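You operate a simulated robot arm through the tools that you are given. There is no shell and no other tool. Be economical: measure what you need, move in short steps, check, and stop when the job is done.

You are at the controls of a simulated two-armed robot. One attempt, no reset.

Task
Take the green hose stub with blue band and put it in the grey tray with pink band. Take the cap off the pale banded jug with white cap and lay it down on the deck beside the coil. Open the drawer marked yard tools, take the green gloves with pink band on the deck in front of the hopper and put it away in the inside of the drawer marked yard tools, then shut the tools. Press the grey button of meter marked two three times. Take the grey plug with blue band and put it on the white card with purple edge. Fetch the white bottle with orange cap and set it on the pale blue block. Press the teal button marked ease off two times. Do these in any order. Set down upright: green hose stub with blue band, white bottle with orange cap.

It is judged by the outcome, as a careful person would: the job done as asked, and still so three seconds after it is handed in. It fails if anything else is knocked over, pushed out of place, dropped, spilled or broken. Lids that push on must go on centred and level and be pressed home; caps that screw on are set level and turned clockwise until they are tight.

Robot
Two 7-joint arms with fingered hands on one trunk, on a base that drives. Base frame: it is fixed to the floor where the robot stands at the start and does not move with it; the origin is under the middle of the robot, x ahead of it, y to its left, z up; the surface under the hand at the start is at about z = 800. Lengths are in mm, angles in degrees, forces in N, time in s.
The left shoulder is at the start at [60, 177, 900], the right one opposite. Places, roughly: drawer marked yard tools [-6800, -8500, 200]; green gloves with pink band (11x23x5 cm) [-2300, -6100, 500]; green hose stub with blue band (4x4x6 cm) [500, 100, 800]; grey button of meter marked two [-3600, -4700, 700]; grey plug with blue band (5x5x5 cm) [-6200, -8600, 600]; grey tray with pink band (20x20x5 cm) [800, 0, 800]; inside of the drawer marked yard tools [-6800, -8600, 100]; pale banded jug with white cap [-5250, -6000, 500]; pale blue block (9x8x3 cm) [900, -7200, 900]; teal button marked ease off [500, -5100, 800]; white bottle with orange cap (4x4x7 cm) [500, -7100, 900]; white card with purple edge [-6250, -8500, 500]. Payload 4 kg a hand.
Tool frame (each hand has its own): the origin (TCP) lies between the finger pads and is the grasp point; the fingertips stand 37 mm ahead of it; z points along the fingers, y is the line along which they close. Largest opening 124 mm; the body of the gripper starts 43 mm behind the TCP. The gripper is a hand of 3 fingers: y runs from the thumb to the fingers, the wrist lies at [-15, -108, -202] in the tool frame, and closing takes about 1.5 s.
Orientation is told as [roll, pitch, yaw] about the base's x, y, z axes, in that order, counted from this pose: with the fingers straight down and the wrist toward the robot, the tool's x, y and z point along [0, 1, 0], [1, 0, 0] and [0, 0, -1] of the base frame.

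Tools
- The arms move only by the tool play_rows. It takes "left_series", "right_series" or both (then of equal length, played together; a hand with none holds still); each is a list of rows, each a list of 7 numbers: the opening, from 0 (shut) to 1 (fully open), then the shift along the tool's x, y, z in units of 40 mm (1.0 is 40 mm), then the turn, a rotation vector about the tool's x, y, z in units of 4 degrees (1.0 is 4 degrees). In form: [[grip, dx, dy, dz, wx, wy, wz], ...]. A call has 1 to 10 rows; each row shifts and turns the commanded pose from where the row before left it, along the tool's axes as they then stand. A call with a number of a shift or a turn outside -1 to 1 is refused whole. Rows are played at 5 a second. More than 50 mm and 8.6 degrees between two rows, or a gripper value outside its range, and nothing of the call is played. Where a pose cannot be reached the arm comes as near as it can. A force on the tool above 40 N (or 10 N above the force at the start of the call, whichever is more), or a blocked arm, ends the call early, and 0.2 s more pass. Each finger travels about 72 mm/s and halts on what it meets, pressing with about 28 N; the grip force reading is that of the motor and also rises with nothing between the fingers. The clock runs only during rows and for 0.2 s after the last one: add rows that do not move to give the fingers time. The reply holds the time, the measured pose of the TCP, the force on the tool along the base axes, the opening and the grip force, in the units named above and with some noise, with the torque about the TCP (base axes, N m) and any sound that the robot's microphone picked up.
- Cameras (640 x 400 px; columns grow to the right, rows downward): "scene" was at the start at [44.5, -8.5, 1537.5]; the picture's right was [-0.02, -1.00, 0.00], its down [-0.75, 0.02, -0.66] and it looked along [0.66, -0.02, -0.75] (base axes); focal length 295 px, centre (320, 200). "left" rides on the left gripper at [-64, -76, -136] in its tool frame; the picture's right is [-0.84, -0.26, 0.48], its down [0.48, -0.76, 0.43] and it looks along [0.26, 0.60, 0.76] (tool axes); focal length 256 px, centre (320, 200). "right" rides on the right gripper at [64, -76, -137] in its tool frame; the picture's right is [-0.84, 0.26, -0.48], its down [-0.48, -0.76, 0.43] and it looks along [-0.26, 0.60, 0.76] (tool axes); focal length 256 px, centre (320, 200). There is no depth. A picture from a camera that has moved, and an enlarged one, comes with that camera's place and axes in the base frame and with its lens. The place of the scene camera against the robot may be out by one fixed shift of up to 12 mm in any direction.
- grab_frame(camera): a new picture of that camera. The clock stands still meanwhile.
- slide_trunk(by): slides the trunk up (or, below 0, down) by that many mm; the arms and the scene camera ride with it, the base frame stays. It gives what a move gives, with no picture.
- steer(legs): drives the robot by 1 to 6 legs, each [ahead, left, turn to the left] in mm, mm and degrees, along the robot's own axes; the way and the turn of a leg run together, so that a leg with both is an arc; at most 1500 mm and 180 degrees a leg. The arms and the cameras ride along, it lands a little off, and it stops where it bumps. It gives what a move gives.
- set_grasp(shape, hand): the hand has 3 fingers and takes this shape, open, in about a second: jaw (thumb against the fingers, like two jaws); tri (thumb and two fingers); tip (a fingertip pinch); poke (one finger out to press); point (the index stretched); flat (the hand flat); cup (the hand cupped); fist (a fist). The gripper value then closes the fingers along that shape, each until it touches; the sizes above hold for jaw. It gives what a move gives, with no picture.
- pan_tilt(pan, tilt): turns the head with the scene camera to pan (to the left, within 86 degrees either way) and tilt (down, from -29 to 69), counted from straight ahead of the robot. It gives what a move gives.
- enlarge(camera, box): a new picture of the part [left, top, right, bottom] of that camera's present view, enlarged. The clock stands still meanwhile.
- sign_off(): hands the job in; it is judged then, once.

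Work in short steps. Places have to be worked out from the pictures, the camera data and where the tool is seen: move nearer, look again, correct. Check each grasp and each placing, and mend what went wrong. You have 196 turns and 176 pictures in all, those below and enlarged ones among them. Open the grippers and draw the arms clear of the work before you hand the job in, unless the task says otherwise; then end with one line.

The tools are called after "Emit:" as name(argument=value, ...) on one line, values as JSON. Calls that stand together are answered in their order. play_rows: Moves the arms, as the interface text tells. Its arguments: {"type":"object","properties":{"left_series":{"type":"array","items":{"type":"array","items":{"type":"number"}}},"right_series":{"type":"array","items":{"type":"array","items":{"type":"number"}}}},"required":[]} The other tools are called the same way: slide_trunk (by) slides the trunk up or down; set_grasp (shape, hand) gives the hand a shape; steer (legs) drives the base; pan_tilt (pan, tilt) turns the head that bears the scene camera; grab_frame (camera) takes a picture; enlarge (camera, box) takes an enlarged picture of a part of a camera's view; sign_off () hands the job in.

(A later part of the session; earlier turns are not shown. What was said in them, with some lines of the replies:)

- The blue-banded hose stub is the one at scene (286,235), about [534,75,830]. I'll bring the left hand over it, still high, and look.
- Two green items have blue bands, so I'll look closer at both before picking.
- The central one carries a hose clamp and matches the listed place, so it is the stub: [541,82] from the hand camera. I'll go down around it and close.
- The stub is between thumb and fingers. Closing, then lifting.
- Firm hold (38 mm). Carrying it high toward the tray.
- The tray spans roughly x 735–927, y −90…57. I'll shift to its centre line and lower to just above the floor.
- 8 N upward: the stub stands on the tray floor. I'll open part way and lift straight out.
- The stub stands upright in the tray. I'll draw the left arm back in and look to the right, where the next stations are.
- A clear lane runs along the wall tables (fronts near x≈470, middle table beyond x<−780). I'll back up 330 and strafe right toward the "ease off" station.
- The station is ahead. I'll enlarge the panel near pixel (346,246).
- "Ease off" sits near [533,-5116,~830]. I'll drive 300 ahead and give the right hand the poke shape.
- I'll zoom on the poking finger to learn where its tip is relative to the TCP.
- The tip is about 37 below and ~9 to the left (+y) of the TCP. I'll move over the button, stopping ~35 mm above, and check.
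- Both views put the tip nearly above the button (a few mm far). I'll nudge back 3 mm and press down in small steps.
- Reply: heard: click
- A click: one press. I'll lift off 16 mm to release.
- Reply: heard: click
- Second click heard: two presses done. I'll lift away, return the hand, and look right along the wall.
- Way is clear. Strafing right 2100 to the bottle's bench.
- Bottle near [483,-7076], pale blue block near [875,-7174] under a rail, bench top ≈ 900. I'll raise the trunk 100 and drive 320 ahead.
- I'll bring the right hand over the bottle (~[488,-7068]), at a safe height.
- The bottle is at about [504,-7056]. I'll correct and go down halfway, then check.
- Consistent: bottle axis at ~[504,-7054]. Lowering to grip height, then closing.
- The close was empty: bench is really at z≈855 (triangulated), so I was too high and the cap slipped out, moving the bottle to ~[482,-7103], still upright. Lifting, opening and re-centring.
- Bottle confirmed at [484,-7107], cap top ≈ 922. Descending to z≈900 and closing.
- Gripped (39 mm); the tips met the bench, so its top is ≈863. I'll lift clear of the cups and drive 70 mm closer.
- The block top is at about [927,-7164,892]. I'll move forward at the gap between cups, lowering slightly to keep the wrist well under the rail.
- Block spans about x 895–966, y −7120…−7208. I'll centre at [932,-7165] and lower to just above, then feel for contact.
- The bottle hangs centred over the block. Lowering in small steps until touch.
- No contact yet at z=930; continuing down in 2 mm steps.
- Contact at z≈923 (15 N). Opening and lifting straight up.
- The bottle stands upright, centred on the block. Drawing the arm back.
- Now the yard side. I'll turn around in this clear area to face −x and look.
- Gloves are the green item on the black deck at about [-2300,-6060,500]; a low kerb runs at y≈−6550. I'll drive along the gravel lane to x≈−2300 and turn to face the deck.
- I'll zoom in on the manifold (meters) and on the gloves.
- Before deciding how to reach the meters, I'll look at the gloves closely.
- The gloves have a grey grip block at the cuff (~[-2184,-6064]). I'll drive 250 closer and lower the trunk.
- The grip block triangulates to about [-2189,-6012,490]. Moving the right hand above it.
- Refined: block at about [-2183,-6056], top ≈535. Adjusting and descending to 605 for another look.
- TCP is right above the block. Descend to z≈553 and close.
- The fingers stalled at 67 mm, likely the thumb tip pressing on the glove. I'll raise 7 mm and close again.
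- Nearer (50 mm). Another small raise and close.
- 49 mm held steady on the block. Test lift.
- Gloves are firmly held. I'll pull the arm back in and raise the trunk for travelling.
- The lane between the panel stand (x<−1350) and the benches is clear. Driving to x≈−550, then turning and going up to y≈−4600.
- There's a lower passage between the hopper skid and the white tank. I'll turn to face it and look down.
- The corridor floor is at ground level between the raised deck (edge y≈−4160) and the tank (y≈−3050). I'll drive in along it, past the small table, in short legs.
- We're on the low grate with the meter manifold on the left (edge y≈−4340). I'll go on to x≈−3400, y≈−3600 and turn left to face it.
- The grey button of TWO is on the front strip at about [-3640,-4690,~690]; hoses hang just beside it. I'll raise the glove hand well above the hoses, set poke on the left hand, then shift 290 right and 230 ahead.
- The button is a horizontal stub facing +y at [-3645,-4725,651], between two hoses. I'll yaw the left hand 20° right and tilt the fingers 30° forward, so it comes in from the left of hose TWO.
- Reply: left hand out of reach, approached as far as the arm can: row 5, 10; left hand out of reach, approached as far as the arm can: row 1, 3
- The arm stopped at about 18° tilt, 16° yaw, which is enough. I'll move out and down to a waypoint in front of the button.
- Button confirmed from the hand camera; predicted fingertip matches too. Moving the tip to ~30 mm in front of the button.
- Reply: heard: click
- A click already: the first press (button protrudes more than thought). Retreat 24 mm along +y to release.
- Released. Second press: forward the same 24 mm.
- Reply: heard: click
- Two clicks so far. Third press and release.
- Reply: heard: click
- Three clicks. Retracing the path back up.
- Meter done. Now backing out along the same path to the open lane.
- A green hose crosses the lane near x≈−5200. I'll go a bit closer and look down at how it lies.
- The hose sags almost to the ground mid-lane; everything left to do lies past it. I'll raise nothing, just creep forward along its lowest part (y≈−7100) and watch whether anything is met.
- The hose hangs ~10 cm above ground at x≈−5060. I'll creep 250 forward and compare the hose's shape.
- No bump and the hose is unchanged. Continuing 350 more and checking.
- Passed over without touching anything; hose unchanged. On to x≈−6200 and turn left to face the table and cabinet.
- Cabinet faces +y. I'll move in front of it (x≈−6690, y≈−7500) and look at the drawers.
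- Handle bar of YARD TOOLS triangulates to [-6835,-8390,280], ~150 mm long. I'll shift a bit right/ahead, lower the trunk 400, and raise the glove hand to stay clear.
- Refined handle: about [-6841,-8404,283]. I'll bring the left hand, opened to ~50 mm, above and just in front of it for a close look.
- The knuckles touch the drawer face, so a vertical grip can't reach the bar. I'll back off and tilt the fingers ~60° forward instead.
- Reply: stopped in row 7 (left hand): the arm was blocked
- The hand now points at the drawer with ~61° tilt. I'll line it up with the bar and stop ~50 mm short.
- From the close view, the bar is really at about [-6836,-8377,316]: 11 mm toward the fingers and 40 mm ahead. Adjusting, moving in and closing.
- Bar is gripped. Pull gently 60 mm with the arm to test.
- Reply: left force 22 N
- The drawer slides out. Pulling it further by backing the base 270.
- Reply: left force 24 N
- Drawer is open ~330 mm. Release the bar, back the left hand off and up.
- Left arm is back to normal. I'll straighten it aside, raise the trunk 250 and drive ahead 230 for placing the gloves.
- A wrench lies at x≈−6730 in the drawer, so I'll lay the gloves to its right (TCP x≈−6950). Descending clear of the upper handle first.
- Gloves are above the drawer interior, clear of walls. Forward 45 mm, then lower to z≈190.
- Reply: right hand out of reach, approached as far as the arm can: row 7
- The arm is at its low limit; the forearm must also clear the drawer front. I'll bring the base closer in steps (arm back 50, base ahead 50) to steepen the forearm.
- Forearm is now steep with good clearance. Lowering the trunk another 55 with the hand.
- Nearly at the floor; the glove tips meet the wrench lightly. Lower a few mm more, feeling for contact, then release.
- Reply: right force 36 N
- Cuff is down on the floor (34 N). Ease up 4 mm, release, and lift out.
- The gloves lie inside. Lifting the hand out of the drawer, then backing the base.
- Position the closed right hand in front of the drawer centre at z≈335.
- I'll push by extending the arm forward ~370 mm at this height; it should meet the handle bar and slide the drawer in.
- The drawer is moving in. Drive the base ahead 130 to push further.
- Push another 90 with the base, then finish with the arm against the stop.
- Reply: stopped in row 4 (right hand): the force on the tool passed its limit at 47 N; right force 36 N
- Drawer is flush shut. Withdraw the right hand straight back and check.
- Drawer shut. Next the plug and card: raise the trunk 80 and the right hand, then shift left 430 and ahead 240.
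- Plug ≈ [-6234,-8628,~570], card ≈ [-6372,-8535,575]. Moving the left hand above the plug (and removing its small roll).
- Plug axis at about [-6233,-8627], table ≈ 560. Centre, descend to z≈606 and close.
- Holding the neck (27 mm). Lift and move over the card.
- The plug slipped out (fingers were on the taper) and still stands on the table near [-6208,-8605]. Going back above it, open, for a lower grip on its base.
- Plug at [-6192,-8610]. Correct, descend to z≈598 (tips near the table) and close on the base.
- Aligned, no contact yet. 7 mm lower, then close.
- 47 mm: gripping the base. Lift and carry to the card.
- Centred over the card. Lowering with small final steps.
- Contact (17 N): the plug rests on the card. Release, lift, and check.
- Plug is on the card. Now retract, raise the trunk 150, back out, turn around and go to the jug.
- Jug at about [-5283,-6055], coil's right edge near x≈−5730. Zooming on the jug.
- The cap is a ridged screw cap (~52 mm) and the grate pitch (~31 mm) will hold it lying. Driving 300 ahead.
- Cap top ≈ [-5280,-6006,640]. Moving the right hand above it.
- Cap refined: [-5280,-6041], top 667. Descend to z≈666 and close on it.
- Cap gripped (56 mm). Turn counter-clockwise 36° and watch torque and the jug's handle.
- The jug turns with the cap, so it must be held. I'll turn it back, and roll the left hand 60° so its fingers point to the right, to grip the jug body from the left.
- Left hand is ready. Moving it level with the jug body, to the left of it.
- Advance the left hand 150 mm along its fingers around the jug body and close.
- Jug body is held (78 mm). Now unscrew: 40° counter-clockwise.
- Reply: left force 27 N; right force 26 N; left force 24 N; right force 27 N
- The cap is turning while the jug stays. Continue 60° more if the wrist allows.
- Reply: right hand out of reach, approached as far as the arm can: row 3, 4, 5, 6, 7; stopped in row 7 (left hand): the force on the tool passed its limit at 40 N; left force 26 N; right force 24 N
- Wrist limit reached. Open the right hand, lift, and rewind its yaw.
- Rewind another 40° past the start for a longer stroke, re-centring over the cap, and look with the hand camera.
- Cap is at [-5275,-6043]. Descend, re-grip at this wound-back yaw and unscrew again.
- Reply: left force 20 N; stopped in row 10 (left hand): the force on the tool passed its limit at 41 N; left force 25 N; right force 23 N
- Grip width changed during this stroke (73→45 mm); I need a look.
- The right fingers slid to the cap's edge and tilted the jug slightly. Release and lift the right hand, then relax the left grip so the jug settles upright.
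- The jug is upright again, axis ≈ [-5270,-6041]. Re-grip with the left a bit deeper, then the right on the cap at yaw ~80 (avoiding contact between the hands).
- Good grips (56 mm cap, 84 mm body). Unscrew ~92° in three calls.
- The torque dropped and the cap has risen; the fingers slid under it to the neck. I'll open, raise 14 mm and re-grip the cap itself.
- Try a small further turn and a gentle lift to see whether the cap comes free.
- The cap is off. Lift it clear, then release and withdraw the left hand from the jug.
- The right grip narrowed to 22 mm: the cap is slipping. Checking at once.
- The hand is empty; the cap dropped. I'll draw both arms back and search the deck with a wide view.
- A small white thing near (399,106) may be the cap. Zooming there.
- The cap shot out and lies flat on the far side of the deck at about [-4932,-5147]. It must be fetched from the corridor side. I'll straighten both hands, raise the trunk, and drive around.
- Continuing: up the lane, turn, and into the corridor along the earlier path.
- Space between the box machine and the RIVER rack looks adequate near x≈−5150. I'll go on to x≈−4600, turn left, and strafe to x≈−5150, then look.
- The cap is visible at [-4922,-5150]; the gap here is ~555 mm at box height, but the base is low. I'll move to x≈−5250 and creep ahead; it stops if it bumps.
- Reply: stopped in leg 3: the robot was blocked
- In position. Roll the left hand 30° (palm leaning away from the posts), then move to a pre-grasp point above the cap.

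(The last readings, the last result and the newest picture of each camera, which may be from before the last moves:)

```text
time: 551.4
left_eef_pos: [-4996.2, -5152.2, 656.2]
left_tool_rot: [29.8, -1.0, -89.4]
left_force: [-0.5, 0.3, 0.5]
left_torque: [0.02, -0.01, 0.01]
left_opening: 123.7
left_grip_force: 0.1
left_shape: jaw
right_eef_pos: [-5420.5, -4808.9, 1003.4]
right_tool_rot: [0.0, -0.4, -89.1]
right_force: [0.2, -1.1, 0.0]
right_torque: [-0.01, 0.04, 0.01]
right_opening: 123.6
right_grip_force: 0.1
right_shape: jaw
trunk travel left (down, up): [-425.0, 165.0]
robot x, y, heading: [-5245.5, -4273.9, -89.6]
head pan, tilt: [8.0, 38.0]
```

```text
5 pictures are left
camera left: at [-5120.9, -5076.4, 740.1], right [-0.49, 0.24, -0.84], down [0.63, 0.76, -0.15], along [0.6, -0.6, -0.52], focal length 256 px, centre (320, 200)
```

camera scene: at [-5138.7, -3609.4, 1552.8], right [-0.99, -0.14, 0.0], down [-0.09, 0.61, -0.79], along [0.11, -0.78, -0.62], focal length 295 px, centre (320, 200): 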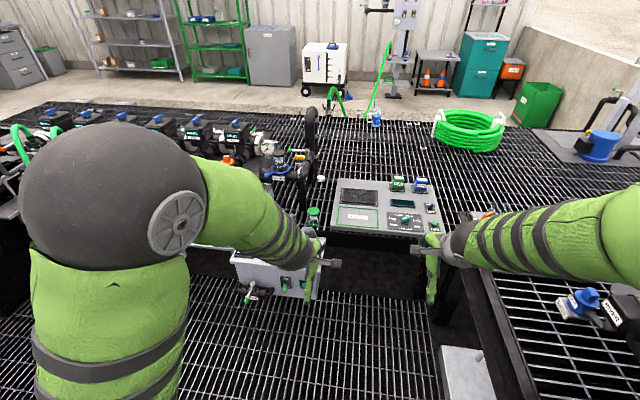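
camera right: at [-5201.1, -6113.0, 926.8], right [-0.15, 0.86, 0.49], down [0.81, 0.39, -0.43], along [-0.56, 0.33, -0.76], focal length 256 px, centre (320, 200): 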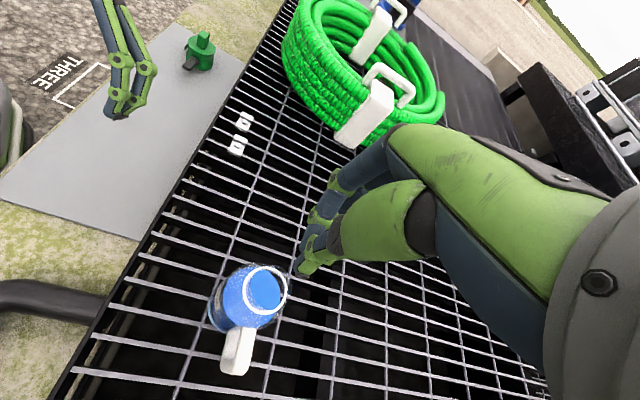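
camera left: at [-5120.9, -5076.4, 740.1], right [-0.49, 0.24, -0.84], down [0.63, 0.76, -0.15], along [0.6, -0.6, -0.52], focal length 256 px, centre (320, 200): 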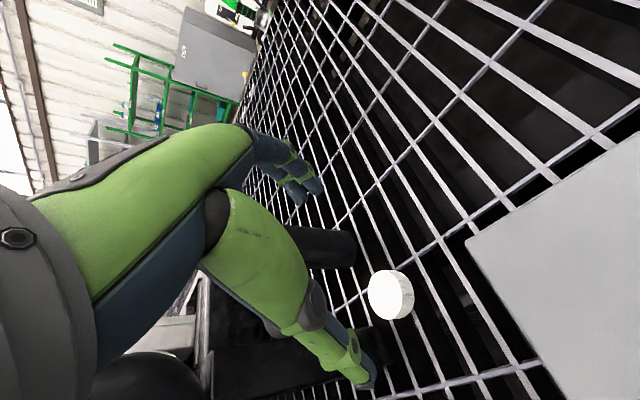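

Cap at [-4915,-5151]; a post stands right beside its near-right. I'll yaw the hand 30° so the thumb comes in on the free side, and approach to ~40 mm.

Emit:
play_rows(left_series=[[0.8, 0, 0, 0, 0.47, 0, -0.81], [0.8, 0, 0, 0, 0.47, 0, -0.81], [0.8, 0, 0, 0, 0.47, 0, -0.81], [0.8, 0, 0, 0, 0.47, 0, -0.81], [0.8, 0, 0, 0, 0.47, 0, -0.81], [0.8, 0, 0, 0, 0.47, 0, -0.81], [0.8, 0, 0, 0, 0.47, 0, -0.81], [0.8, 0, 0, 0, 0.47, 0, -0.81], [0.8, -0.2, 0.5, 0.26, 0, 0, 0], [0.8, -0.2, 0.5, 0.26, 0, 0, 0]])

Emit:
play_rows(left_series=[[0.75, 0, 0, 0.8, 0, 0, 0], [0.75, 0, 0, 0.8, 0, 0, 0], [0.75, 0, 0, 0.4, 0, 0, 0]])

Emit:
grab_frame(camera="left")

```text
time: 553.6
left_eef_pos: [-4988.8, -5148.8, 652.4]
left_tool_rot: [29.4, -1.1, -74.5]
left_force: [-0.1, 0.6, 0.4]
left_torque: [-0.02, -0.01, 0.02]
left_opening: 99.4
left_grip_force: 0.1
left_shape: jaw
left hand out of reach, approached as far as the arm can: row 5, 6, 7, 8, 9, 10
right_eef_pos: [-5420.4, -4808.7, 1004.4]
right_tool_rot: [0.0, -0.5, -89.3]
right_force: [-0.2, -0.3, 0.5]
right_torque: [0.01, 0.01, -0.03]
right_opening: 123.7
right_grip_force: 0.1
right_shape: jaw
trunk travel left (down, up): [-425.0, 165.0]
robot x, y, heading: [-5247.2, -4275.8, -89.4]
head pan, tilt: [8.0, 38.0]
```

```text
time: 554.4
left_eef_pos: [-4949.9, -5128.9, 586.2]
left_tool_rot: [29.4, -0.9, -74.4]
left_force: [-0.2, 0.1, -0.6]
left_torque: [0.01, 0.0, -0.01]
left_opening: 92.9
left_grip_force: 0.0
left_shape: jaw
left hand out of reach, approached as far as the arm can: row 1, 2
right_eef_pos: [-5419.5, -4808.5, 1003.0]
right_tool_rot: [0.0, -0.5, -89.2]
right_force: [0.4, -0.7, -0.2]
right_torque: [-0.01, 0.02, 0.01]
right_opening: 123.7
right_grip_force: 0.1
right_shape: jaw
trunk travel left (down, up): [-425.0, 165.0]
robot x, y, heading: [-5248.3, -4273.2, -89.5]
head pan, tilt: [8.0, 38.0]
```

```text
4 pictures are left
camera left: at [-5090.0, -5087.7, 670.6], right [-0.54, 0.1, -0.84], down [0.41, 0.9, -0.16], along [0.74, -0.43, -0.53], focal length 256 px, centre (320, 200)
```

left: 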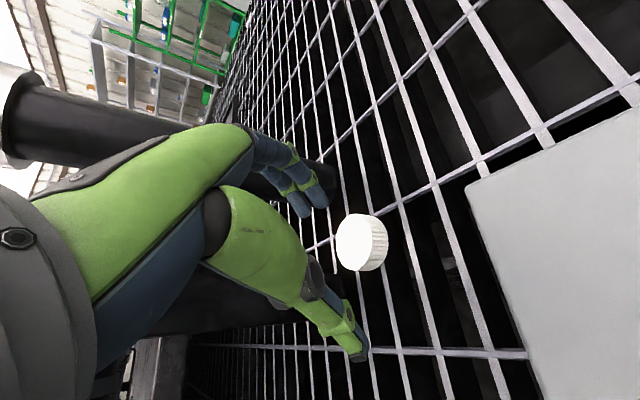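

The yaw stopped at 15°, still useful. Shift sideways over the cap at this height, then I'll lower with the trunk.

Emit:
play_rows(left_series=[[0.85, 0.16, 0.4, 0.08, 0, 0, 0], [0.85, 0.16, 0.4, 0.08, 0, 0, 0], [0.85, 0, 0, 0, 0, 0, 0]])

```text
time: 555.2
left_eef_pos: [-4930.5, -5131.6, 590.5]
left_tool_rot: [29.3, -1.0, -74.6]
left_force: [0.5, 0.0, 0.3]
left_torque: [0.0, -0.04, 0.01]
left_opening: 105.2
left_grip_force: 0.1
left_shape: jaw
left hand out of reach, approached as far as the arm can: row 1, 2
right_eef_pos: [-5420.4, -4808.3, 1003.1]
right_tool_rot: [0.0, -0.4, -89.2]
right_force: [-0.8, 0.8, -0.8]
right_torque: [0.02, -0.03, -0.01]
right_opening: 123.7
right_grip_force: 0.1
right_shape: jaw
trunk travel left (down, up): [-425.0, 165.0]
robot x, y, heading: [-5248.3, -4276.7, -89.4]
head pan, tilt: [8.0, 38.0]
```

Short of reach by ~24 mm in y. Try nudging the base 25 forward.

Emit:
steer(legs=[[25, 0, 0]])

```text
time: 556.2
left_eef_pos: [-4919.1, -5132.7, 590.5]
left_tool_rot: [29.4, -1.0, -73.3]
left_force: [0.0, -0.2, -0.6]
left_torque: [-0.01, 0.0, 0.01]
left_opening: 105.2
left_grip_force: 0.1
left_shape: jaw
right_eef_pos: [-5414.9, -4820.6, 1003.0]
right_tool_rot: [-0.1, -0.4, -87.9]
right_force: [0.3, 0.4, -0.3]
right_torque: [0.03, 0.0, -0.04]
right_opening: 123.8
right_grip_force: 0.0
right_shape: jaw
trunk travel left (down, up): [-425.0, 165.0]
robot x, y, heading: [-5254.0, -4281.7, -88.0]
head pan, tilt: [8.0, 38.0]
stopped in leg 1: the robot was blocked; the commanded pose is now the measured one
```

The left front is blocked, so instead I'll undo the yaw (gains ~30 mm reach; the post is ~20 mm clear of the thumb) and centre over the cap.

Emit:
play_rows(left_series=[[0.7, 0, 0, 0, -0.47, 0, 0.81], [0.7, 0, 0, 0, -0.47, 0, 0.81], [0.7, 0, 0, 0, -0.47, 0, 0.81], [0.7, 0, 0, 0, -0.47, 0, 0.81], [0.7, -0.14, 0.23, -0.08, 0, 0, 0], [0.7, -0.14, 0.23, -0.08, 0, 0, 0], [0.7, 0, 0, 0, 0, 0, 0]])

```text
time: 557.8
left_eef_pos: [-4930.9, -5150.9, 591.5]
left_tool_rot: [29.6, -1.1, -88.2]
left_force: [0.2, 0.5, -0.2]
left_torque: [0.01, -0.03, -0.02]
left_opening: 87.2
left_grip_force: 0.1
left_shape: jaw
right_eef_pos: [-5415.3, -4820.8, 1003.0]
right_tool_rot: [0.0, -0.5, -87.8]
right_force: [0.3, 0.6, 0.5]
right_torque: [0.0, -0.03, 0.02]
right_opening: 123.8
right_grip_force: 0.2
right_shape: jaw
trunk travel left (down, up): [-425.0, 165.0]
robot x, y, heading: [-5255.3, -4279.3, -88.3]
head pan, tilt: [8.0, 38.0]
```

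Exactly over the cap, within reach. Lower with the trunk by 60.

Emit:
slide_trunk(by=-60)

Emit:
grab_frame(camera="left")

```text
time: 558.8
left_eef_pos: [-4932.0, -5152.6, 534.8]
left_tool_rot: [29.8, -1.5, -88.3]
left_force: [-2.1, 1.6, 16.7]
left_torque: [-0.87, -0.1, -0.12]
left_opening: 86.3
left_grip_force: 0.0
left_shape: jaw
right_eef_pos: [-5416.5, -4819.5, 944.5]
right_tool_rot: [0.1, -0.6, -87.9]
right_force: [-0.3, -0.2, -0.9]
right_torque: [0.01, -0.03, 0.01]
right_opening: 123.7
right_grip_force: 0.1
right_shape: jaw
trunk travel left (down, up): [-365.0, 225.0]
robot x, y, heading: [-5252.0, -4281.7, -88.2]
head pan, tilt: [8.0, 38.0]
```

```text
3 pictures are left
camera left: at [-5057.2, -5078.6, 619.1], right [-0.49, 0.22, -0.84], down [0.61, 0.77, -0.16], along [0.62, -0.59, -0.52], focal length 256 px, centre (320, 200)
```

left: 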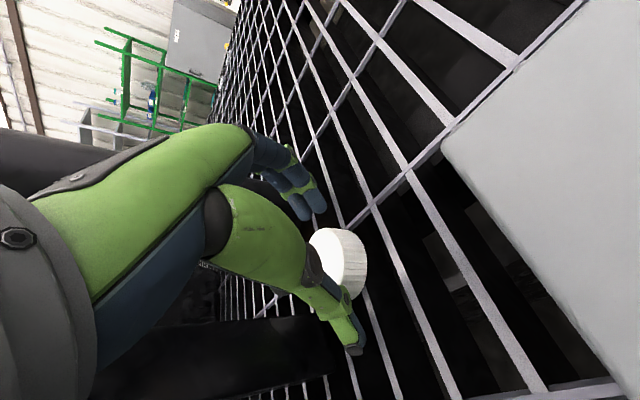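

The cap sits between thumb and fingers, tips on the grate. Ease up 3 mm and close.

Emit:
play_rows(left_series=[[0.6, 0.03, 0, -0.06, 0, 0, 0], [0.4, 0, 0, 0, 0, 0, 0], [0, 0, 0, 0, 0, 0, 0], [0, 0, 0, 0, 0, 0, 0], [0, 0, 0, 0, 0, 0, 0], [0, 0, 0, 0, 0, 0, 0], [0, 0, 0, 0, 0, 0, 0], [0, 0, 0, 0, 0, 0, 0]])

```text
time: 560.6
left_eef_pos: [-4929.3, -5151.6, 535.9]
left_tool_rot: [29.8, -1.4, -88.2]
left_force: [0.6, -0.9, 20.5]
left_torque: [-0.48, -0.28, 0.11]
left_opening: 52.8
left_grip_force: 28.3
left_shape: jaw
right_eef_pos: [-5415.4, -4818.3, 942.8]
right_tool_rot: [0.1, -0.5, -87.9]
right_force: [0.0, -0.4, -0.4]
right_torque: [0.0, -0.04, -0.01]
right_opening: 124.0
right_grip_force: 0.1
right_shape: jaw
trunk travel left (down, up): [-365.0, 225.0]
robot x, y, heading: [-5255.2, -4282.8, -88.2]
head pan, tilt: [8.0, 38.0]
```

52.8 mm: full cap diameter. Lift gently and watch the opening.

Emit:
play_rows(left_series=[[0, 0.12, 0, -0.22, 0, 0, 0], [0, 0.2, 0, -0.35, 0, 0, 0], [0, 0.2, 0, -0.35, 0, 0, 0], [0, 0.2, 0, -0.35, 0, 0, 0], [0, 0, 0, 0, 0, 0, 0], [0, 0, 0, 0, 0, 0, 0]])

```text
time: 562.0
left_eef_pos: [-4929.5, -5150.2, 591.8]
left_tool_rot: [29.7, -1.2, -88.1]
left_force: [-0.4, 0.7, -0.4]
left_torque: [0.0, -0.01, -0.01]
left_opening: 51.9
left_grip_force: 27.7
left_shape: jaw
right_eef_pos: [-5413.7, -4820.6, 943.9]
right_tool_rot: [0.0, -0.5, -87.9]
right_force: [0.7, 1.1, -0.1]
right_torque: [0.06, 0.01, -0.05]
right_opening: 123.6
right_grip_force: 0.0
right_shape: jaw
trunk travel left (down, up): [-365.0, 225.0]
robot x, y, heading: [-5254.9, -4283.4, -88.4]
head pan, tilt: [8.0, 38.0]
```

Held at 52 mm. Retrace the arm path back up over the console, then check the grip.

Emit:
play_rows(left_series=[[0, 0.3, 0, -0.6, 0, 0, 0], [0, 0.2, -0.4, -0.8, 0, 0, 0], [0, -0.1, -0.85, -0.8, 0, 0, 0], [0, -0.1, -0.85, -0.8, 0, 0, 0], [0, -0.1, -0.85, -0.8, 0, 0, 0], [0, -0.1, -0.85, -0.8, 0, 0, 0], [0, -0.1, -0.85, -0.8, 0, 0, 0], [0, -0.1, -0.85, -0.8, 0, 0, 0], [0, -0.1, -0.85, -0.8, 0, 0, 0], [0, -0.1, -0.85, -0.8, 0, 0, 0]])

Emit:
steer(legs=[[-700, 0, -1.8], [0, 0, 0]])

```text
time: 564.2
left_eef_pos: [-5104.1, -4860.4, 852.2]
left_tool_rot: [29.7, -1.0, -88.2]
left_force: [-0.1, 0.5, 0.1]
left_torque: [0.03, -0.03, -0.01]
left_opening: 51.5
left_grip_force: 28.0
left_shape: jaw
right_eef_pos: [-5415.6, -4821.6, 944.1]
right_tool_rot: [0.0, -0.4, -87.9]
right_force: [-0.2, 0.2, -0.2]
right_torque: [-0.01, 0.0, 0.01]
right_opening: 123.8
right_grip_force: 0.1
right_shape: jaw
trunk travel left (down, up): [-365.0, 225.0]
robot x, y, heading: [-5254.7, -4281.5, -88.1]
head pan, tilt: [8.0, 38.0]
```

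```text
time: 568.4
left_eef_pos: [-5135.0, -4162.9, 852.8]
left_tool_rot: [29.6, -1.1, -90.3]
left_force: [-0.3, -1.3, 0.1]
left_torque: [-0.01, 0.02, 0.01]
left_opening: 51.5
left_grip_force: 27.8
left_shape: jaw
right_eef_pos: [-5443.1, -4112.7, 944.0]
right_tool_rot: [-0.1, -0.4, -90.0]
right_force: [-1.0, -0.2, -0.3]
right_torque: [-0.02, -0.03, 0.04]
right_opening: 123.8
right_grip_force: 0.1
right_shape: jaw
trunk travel left (down, up): [-365.0, 225.0]
robot x, y, heading: [-5263.6, -3577.1, -90.3]
head pan, tilt: [8.0, 38.0]
```

Grip steady at 51.5 mm. Driving back out of the corridor.

Emit:
steer(legs=[[0, 660, 0], [0, 0, -89.7], [-1200, 0, 0], [-970, 120, 0], [-600, 0, 0]])

Emit:
steer(legs=[[-700, 400, 0], [-600, 500, 0], [0, 1250, 0], [0, 1240, 0]])

```text
time: 589.2
left_eef_pos: [-2393.4, -3812.8, 852.5]
left_tool_rot: [29.6, -1.2, -179.5]
left_force: [0.1, 0.5, -0.9]
left_torque: [0.0, 0.04, 0.02]
left_opening: 51.7
left_grip_force: 28.1
left_shape: jaw
right_eef_pos: [-2345.9, -3502.1, 944.4]
right_tool_rot: [0.0, -0.4, -179.3]
right_force: [-0.1, 0.5, -0.3]
right_torque: [0.0, -0.04, 0.0]
right_opening: 123.7
right_grip_force: 0.0
right_shape: jaw
trunk travel left (down, up): [-365.0, 225.0]
robot x, y, heading: [-1811.4, -3676.5, -179.6]
head pan, tilt: [8.0, 38.0]
```

```text
time: 609.2
left_eef_pos: [-1049.3, -7206.0, 852.7]
left_tool_rot: [29.7, -1.1, -179.1]
left_force: [0.0, 0.6, -0.1]
left_torque: [0.01, -0.02, 0.03]
left_opening: 51.4
left_grip_force: 27.8
left_shape: jaw
right_eef_pos: [-1004.4, -6896.4, 943.3]
right_tool_rot: [0.0, -0.5, -178.8]
right_force: [0.3, 0.3, 0.2]
right_torque: [0.0, 0.02, -0.04]
right_opening: 123.7
right_grip_force: 0.0
right_shape: jaw
trunk travel left (down, up): [-365.0, 225.0]
robot x, y, heading: [-469.5, -7059.7, -179.1]
head pan, tilt: [8.0, 38.0]
```

Along the lane to x≈−5560, then turn to face the deck.

Emit:
steer(legs=[[1500, 20, -0.9], [1500, 20, 0], [1500, 10, 0], [590, 0, 0], [0, 0, -90]])

```text
refused: leg 1 is longer than a leg can be; nothing moved
```

Emit:
steer(legs=[[1450, 20, -0.9], [1450, 20, 0], [1450, 10, 0], [740, 0, 0], [0, 0, -90]])

```text
time: 637.4
left_eef_pos: [-5691.9, -6599.6, 852.1]
left_tool_rot: [29.7, -1.0, 90.6]
left_force: [-0.1, 0.3, -0.4]
left_torque: [-0.02, 0.03, 0.01]
left_opening: 51.2
left_grip_force: 28.2
left_shape: jaw
right_eef_pos: [-5381.1, -6646.2, 943.7]
right_tool_rot: [-0.1, -0.4, 91.0]
right_force: [-0.3, -0.4, -0.7]
right_torque: [-0.01, 0.01, 0.01]
right_opening: 123.8
right_grip_force: 0.1
right_shape: jaw
trunk travel left (down, up): [-365.0, 225.0]
robot x, y, heading: [-5554.4, -7182.0, 90.7]
head pan, tilt: [8.0, 38.0]
```

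Drive 320 ahead and bring the cap over the free deck spot right of the coil (cap at about [-5630,-5990]), then look.

Emit:
steer(legs=[[320, 0, -0.7]])

Emit:
play_rows(left_series=[[0, -0.46, 0.72, 0.41, 0, 0, 0], [0, -0.46, 0.72, 0.41, 0, 0, 0], [0, -0.46, 0.72, 0.41, 0, 0, 0], [0, -0.46, 0.72, 0.41, 0, 0, 0], [0, -0.46, 0.72, 0.41, 0, 0, 0], [0, -0.46, 0.72, 0.41, 0, 0, 0], [0, -0.46, 0.72, 0.41, 0, 0, 0], [0, -0.46, 0.72, 0.41, 0, 0, 0], [0, -0.46, 0.72, 0.41, 0, 0, 0], [0, -0.46, 0.72, 0.41, 0, 0, 0]])

Emit:
pan_tilt(pan=0, tilt=45)

Emit:
grab_frame(camera="scene")

```text
time: 639.5
left_eef_pos: [-5685.7, -6278.2, 852.2]
left_tool_rot: [29.7, -1.0, 89.9]
left_force: [-0.7, 0.1, 0.0]
left_torque: [0.0, -0.03, -0.01]
left_opening: 51.1
left_grip_force: 28.1
left_shape: jaw
right_eef_pos: [-5374.5, -6329.1, 942.5]
right_tool_rot: [0.0, -0.4, 90.1]
right_force: [-0.3, 0.4, -0.3]
right_torque: [-0.01, -0.02, -0.02]
right_opening: 123.7
right_grip_force: 0.0
right_shape: jaw
trunk travel left (down, up): [-365.0, 225.0]
robot x, y, heading: [-5552.9, -6864.7, 89.7]
head pan, tilt: [8.0, 38.0]
```

```text
time: 641.7
left_eef_pos: [-5606.3, -5993.8, 626.8]
left_tool_rot: [29.9, -1.1, 90.0]
left_force: [-0.7, -0.4, 0.0]
left_torque: [0.02, -0.02, -0.02]
left_opening: 50.7
left_grip_force: 27.8
left_shape: jaw
left hand out of reach, approached as far as the arm can: row 10
right_eef_pos: [-5373.5, -6330.1, 943.7]
right_tool_rot: [0.1, -0.5, 90.1]
right_force: [1.0, -0.6, 0.2]
right_torque: [0.02, 0.04, -0.01]
right_opening: 123.7
right_grip_force: 0.1
right_shape: jaw
trunk travel left (down, up): [-365.0, 225.0]
robot x, y, heading: [-5554.6, -6862.2, 90.0]
head pan, tilt: [8.0, 38.0]
```

```text
time: 642.4
left_eef_pos: [-5605.5, -5993.8, 627.3]
left_tool_rot: [29.8, -1.1, 89.9]
left_force: [-0.3, 0.2, -0.4]
left_torque: [0.02, 0.03, 0.0]
left_opening: 50.7
left_grip_force: 28.1
left_shape: jaw
right_eef_pos: [-5375.0, -6329.4, 943.4]
right_tool_rot: [0.0, -0.4, 90.1]
right_force: [-0.8, -0.4, 0.2]
right_torque: [-0.02, -0.01, 0.02]
right_opening: 123.6
right_grip_force: 0.1
right_shape: jaw
trunk travel left (down, up): [-365.0, 225.0]
robot x, y, heading: [-5552.9, -6862.4, 89.8]
head pan, tilt: [0.0, 45.0]
```

```text
2 pictures are left
camera scene: at [-5558.3, -6816.3, 1482.6], right [1.0, 0.0, 0.0], down [0.0, -0.71, -0.71], along [0.0, 0.71, -0.71], focal length 295 px, centre (320, 200)
```

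scene: 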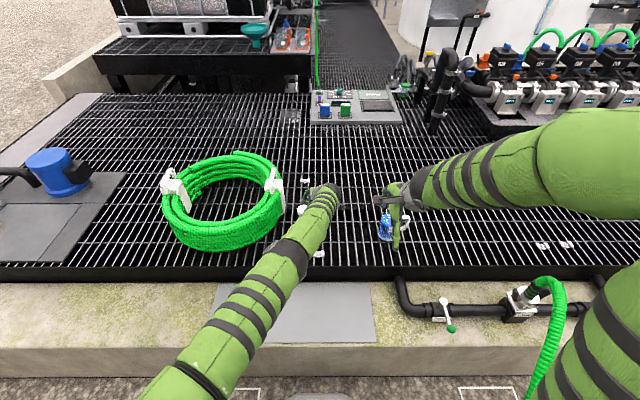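

The spot is clear, ~75 mm right of the coil. Lowering with the trunk to just above the grate.

Emit:
slide_trunk(by=-84)

Emit:
slide_trunk(by=-4)

```text
time: 643.6
left_eef_pos: [-5605.7, -5993.6, 543.9]
left_tool_rot: [29.7, -1.2, 89.8]
left_force: [0.8, -0.6, 0.3]
left_torque: [-0.05, -0.04, -0.02]
left_opening: 50.5
left_grip_force: 28.3
left_shape: jaw
right_eef_pos: [-5375.6, -6328.2, 858.8]
right_tool_rot: [0.0, -0.4, 90.1]
right_force: [-0.2, -0.5, 0.2]
right_torque: [-0.02, -0.03, 0.0]
right_opening: 123.7
right_grip_force: 0.1
right_shape: jaw
trunk travel left (down, up): [-281.0, 309.0]
robot x, y, heading: [-5553.3, -6861.1, 89.6]
head pan, tilt: [0.0, 45.0]
```

```text
time: 644.1
left_eef_pos: [-5605.9, -5993.7, 540.6]
left_tool_rot: [29.7, -1.1, 89.9]
left_force: [0.1, 0.4, -0.8]
left_torque: [0.0, -0.03, -0.02]
left_opening: 50.7
left_grip_force: 28.5
left_shape: jaw
right_eef_pos: [-5377.1, -6329.8, 855.6]
right_tool_rot: [0.0, -0.4, 90.0]
right_force: [0.2, 0.4, -0.6]
right_torque: [0.01, 0.03, 0.0]
right_opening: 123.7
right_grip_force: 0.0
right_shape: jaw
trunk travel left (down, up): [-277.0, 313.0]
robot x, y, heading: [-5553.7, -6859.9, 89.7]
head pan, tilt: [0.0, 45.0]
```

No contact yet; continue in 4 mm steps.

Emit:
slide_trunk(by=-4)

Emit:
slide_trunk(by=-3)

```text
time: 644.7
left_eef_pos: [-5605.3, -5993.4, 537.5]
left_tool_rot: [29.7, -1.3, 89.8]
left_force: [0.3, -1.4, 8.5]
left_torque: [0.15, 0.11, 0.03]
left_opening: 50.5
left_grip_force: 27.7
left_shape: jaw
right_eef_pos: [-5375.7, -6329.0, 851.9]
right_tool_rot: [0.0, -0.4, 90.0]
right_force: [0.5, -1.1, -0.4]
right_torque: [-0.01, 0.01, 0.01]
right_opening: 124.1
right_grip_force: 0.0
right_shape: jaw
trunk travel left (down, up): [-273.0, 317.0]
robot x, y, heading: [-5556.1, -6862.8, 89.8]
head pan, tilt: [0.0, 45.0]
```

```text
time: 645.2
left_eef_pos: [-5605.4, -5991.8, 536.3]
left_tool_rot: [29.7, -1.4, 89.6]
left_force: [-0.5, -5.0, 22.7]
left_torque: [0.56, 0.24, 0.01]
left_opening: 50.9
left_grip_force: 27.6
left_shape: jaw
right_eef_pos: [-5374.9, -6330.7, 848.8]
right_tool_rot: [0.0, -0.5, 90.1]
right_force: [-0.4, -0.1, -0.5]
right_torque: [0.04, -0.02, 0.03]
right_opening: 123.6
right_grip_force: 0.1
right_shape: jaw
trunk travel left (down, up): [-270.0, 320.0]
robot x, y, heading: [-5552.6, -6859.6, 89.9]
head pan, tilt: [0.0, 45.0]
```

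The cap is down on the grate. Open slowly and lift straight up.

Emit:
play_rows(left_series=[[0.42, 0.02, 0, -0.04, 0, 0, 0], [0.46, 0, 0, 0, 0, 0, 0], [0.52, 0, 0, 0, 0, 0, 0], [0.6, 0, 0, 0, 0, 0, 0], [0.7, 0, 0, 0, 0, 0, 0], [0.7, 0.2, 0, -0.35, 0, 0, 0], [0.7, 0.4, 0, -0.7, 0, 0, 0], [0.7, 0.45, 0, -0.8, 0, 0, 0], [0.7, 0.3, -0.5, -0.8, 0, 0, 0], [0.7, 0, -0.9, -0.4, 0, 0, 0]])

Emit:
play_rows(left_series=[[1, 0, -1, 0, 0, 0, 0], [1, 0, -1, 0, 0, 0, 0], [1, 0, -1, 0, 0, 0, 0], [1, 0.2, -0.9, 0, 0, -1, 0], [1, 0.2, -0.9, 0, 0, -1, 0], [1, 0.2, -0.5, 0, 0, -1, 0], [1, 0, 0, 0, 0, -1, 0], [1, 0, 0, 0, 0, -1, 0], [1, 0, 0, 0, 0, -1, 0], [1, 0, 0, 0, 0, -1, 0]])

Emit:
enlarge(camera="scene", box=[150, 100, 450, 290])

```text
time: 647.4
left_eef_pos: [-5593.1, -6052.4, 666.6]
left_tool_rot: [29.7, -1.1, 89.8]
left_force: [-0.7, 0.3, -0.6]
left_torque: [-0.02, 0.03, 0.0]
left_opening: 86.8
left_grip_force: 0.1
left_shape: jaw
right_eef_pos: [-5375.9, -6329.0, 848.0]
right_tool_rot: [0.0, -0.5, 90.1]
right_force: [-0.7, -0.3, 0.1]
right_torque: [0.0, -0.01, -0.01]
right_opening: 123.8
right_grip_force: 0.1
right_shape: jaw
trunk travel left (down, up): [-270.0, 320.0]
robot x, y, heading: [-5553.1, -6861.6, 89.8]
head pan, tilt: [0.0, 45.0]
```

```text
time: 649.6
left_eef_pos: [-5614.7, -6264.5, 672.0]
left_tool_rot: [1.7, -1.1, 89.8]
left_force: [-0.8, 0.7, 0.3]
left_torque: [0.03, 0.0, 0.01]
left_opening: 123.5
left_grip_force: 0.2
left_shape: jaw
right_eef_pos: [-5375.7, -6328.9, 848.2]
right_tool_rot: [0.0, -0.4, 90.1]
right_force: [-0.1, -0.6, 0.9]
right_torque: [0.02, -0.04, 0.01]
right_opening: 123.7
right_grip_force: 0.1
right_shape: jaw
trunk travel left (down, up): [-270.0, 320.0]
robot x, y, heading: [-5556.0, -6861.4, 89.8]
head pan, tilt: [0.0, 45.0]
```

```text
2.11 times, centred on (300, 195) of scene
camera zoom: at [-5558.3, -6816.3, 1387.5], right [1.0, 0.0, 0.0], down [0.0, -0.71, -0.71], along [0.0, 0.71, -0.71], focal length 620 px, centre (362, 210)
```

zoom: 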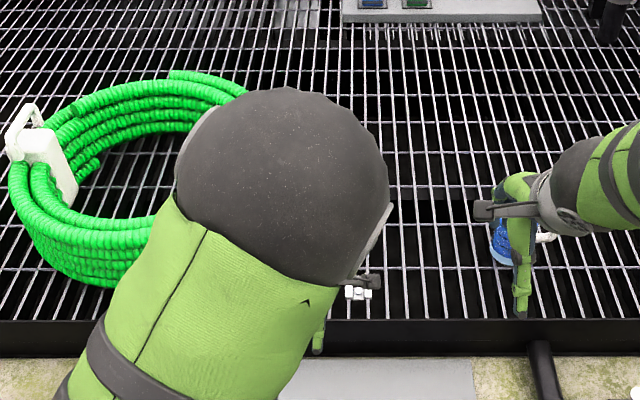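

The arm hides the spot. I'll swing the left arm out to the side, back the base off, and take the last look.

Emit:
play_rows(left_series=[[1, 0, -0.2, -0.9, 0, 0, 0], [1, 0.3, 0, -0.9, 0, 0, 0], [1, 0.9, 0, -0.3, 0, 0, 0], [1, 0.9, 0, -0.2, 0, 0, 0], [1, 0.9, 0, -0.2, 0, 0, 0], [1, 0.9, 0, 0, 0, 0, 0], [1, 0.9, 0, 0, 0, 0, 0]])

Emit:
steer(legs=[[-330, 0, 0]])

Emit:
pan_tilt(pan=0, tilt=32)

Emit:
enlarge(camera="scene", box=[180, 120, 460, 300])

```text
time: 651.2
left_eef_pos: [-5803.5, -6273.5, 776.6]
left_tool_rot: [1.7, -1.1, 89.8]
left_force: [-0.1, 0.6, 1.0]
left_torque: [-0.02, 0.02, 0.0]
left_opening: 123.6
left_grip_force: 0.1
left_shape: jaw
right_eef_pos: [-5376.1, -6330.2, 849.4]
right_tool_rot: [0.0, -0.4, 90.1]
right_force: [0.5, -0.7, -1.3]
right_torque: [0.01, 0.01, 0.01]
right_opening: 123.7
right_grip_force: 0.1
right_shape: jaw
trunk travel left (down, up): [-270.0, 320.0]
robot x, y, heading: [-5555.6, -6859.7, 89.7]
head pan, tilt: [0.0, 45.0]
```

```text
time: 653.4
left_eef_pos: [-5805.1, -6600.5, 777.0]
left_tool_rot: [1.6, -1.2, 89.9]
left_force: [-0.3, 0.3, -0.1]
left_torque: [0.0, 0.02, -0.02]
left_opening: 123.8
left_grip_force: 0.0
left_shape: jaw
right_eef_pos: [-5377.6, -6655.6, 848.4]
right_tool_rot: [0.0, -0.3, 90.1]
right_force: [-0.3, -0.2, -0.2]
right_torque: [0.02, -0.02, -0.01]
right_opening: 123.8
right_grip_force: 0.1
right_shape: jaw
trunk travel left (down, up): [-270.0, 320.0]
robot x, y, heading: [-5555.2, -7185.8, 89.8]
head pan, tilt: [0.0, 45.0]
```

```text
time: 654.1
left_eef_pos: [-5805.6, -6600.2, 776.7]
left_tool_rot: [1.7, -1.1, 89.9]
left_force: [-1.4, 0.2, -0.6]
left_torque: [0.01, -0.02, -0.01]
left_opening: 123.8
left_grip_force: 0.1
left_shape: jaw
right_eef_pos: [-5376.4, -6655.9, 848.4]
right_tool_rot: [0.0, -0.4, 90.2]
right_force: [-0.3, -0.1, 0.1]
right_torque: [0.0, -0.04, 0.02]
right_opening: 123.6
right_grip_force: 0.0
right_shape: jaw
trunk travel left (down, up): [-270.0, 320.0]
robot x, y, heading: [-5561.8, -7190.0, 89.7]
head pan, tilt: [0.0, 32.0]
```

```text
2.22 times, centred on (320, 210) of scene
camera zoom: at [-5559.5, -7134.3, 1406.9], right [1.0, 0.0, 0.0], down [0.0, -0.53, -0.85], along [0.0, 0.85, -0.53], focal length 655 px, centre (320, 178)
```

zoom: 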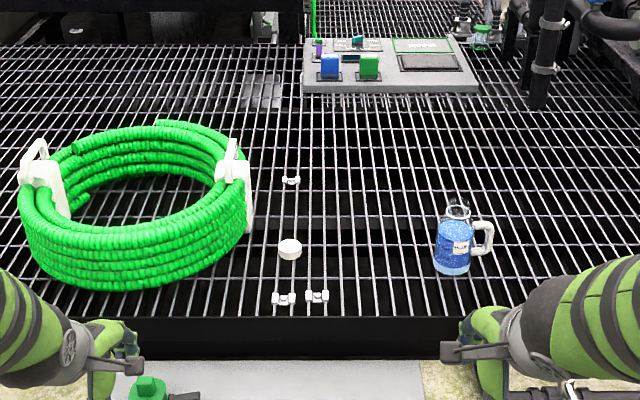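

The cap lies flat on the deck beside the coil, and the jug stands open and upright. Both hands are open and clear, so I'm handing the job in.

Emit:
sign_off()

```text
The job is handed in.
```

All seven parts of the job are done and handed in. Along the way the jug cap slipped from the hand and rolled across the deck; I fetched it and laid it beside the coil.
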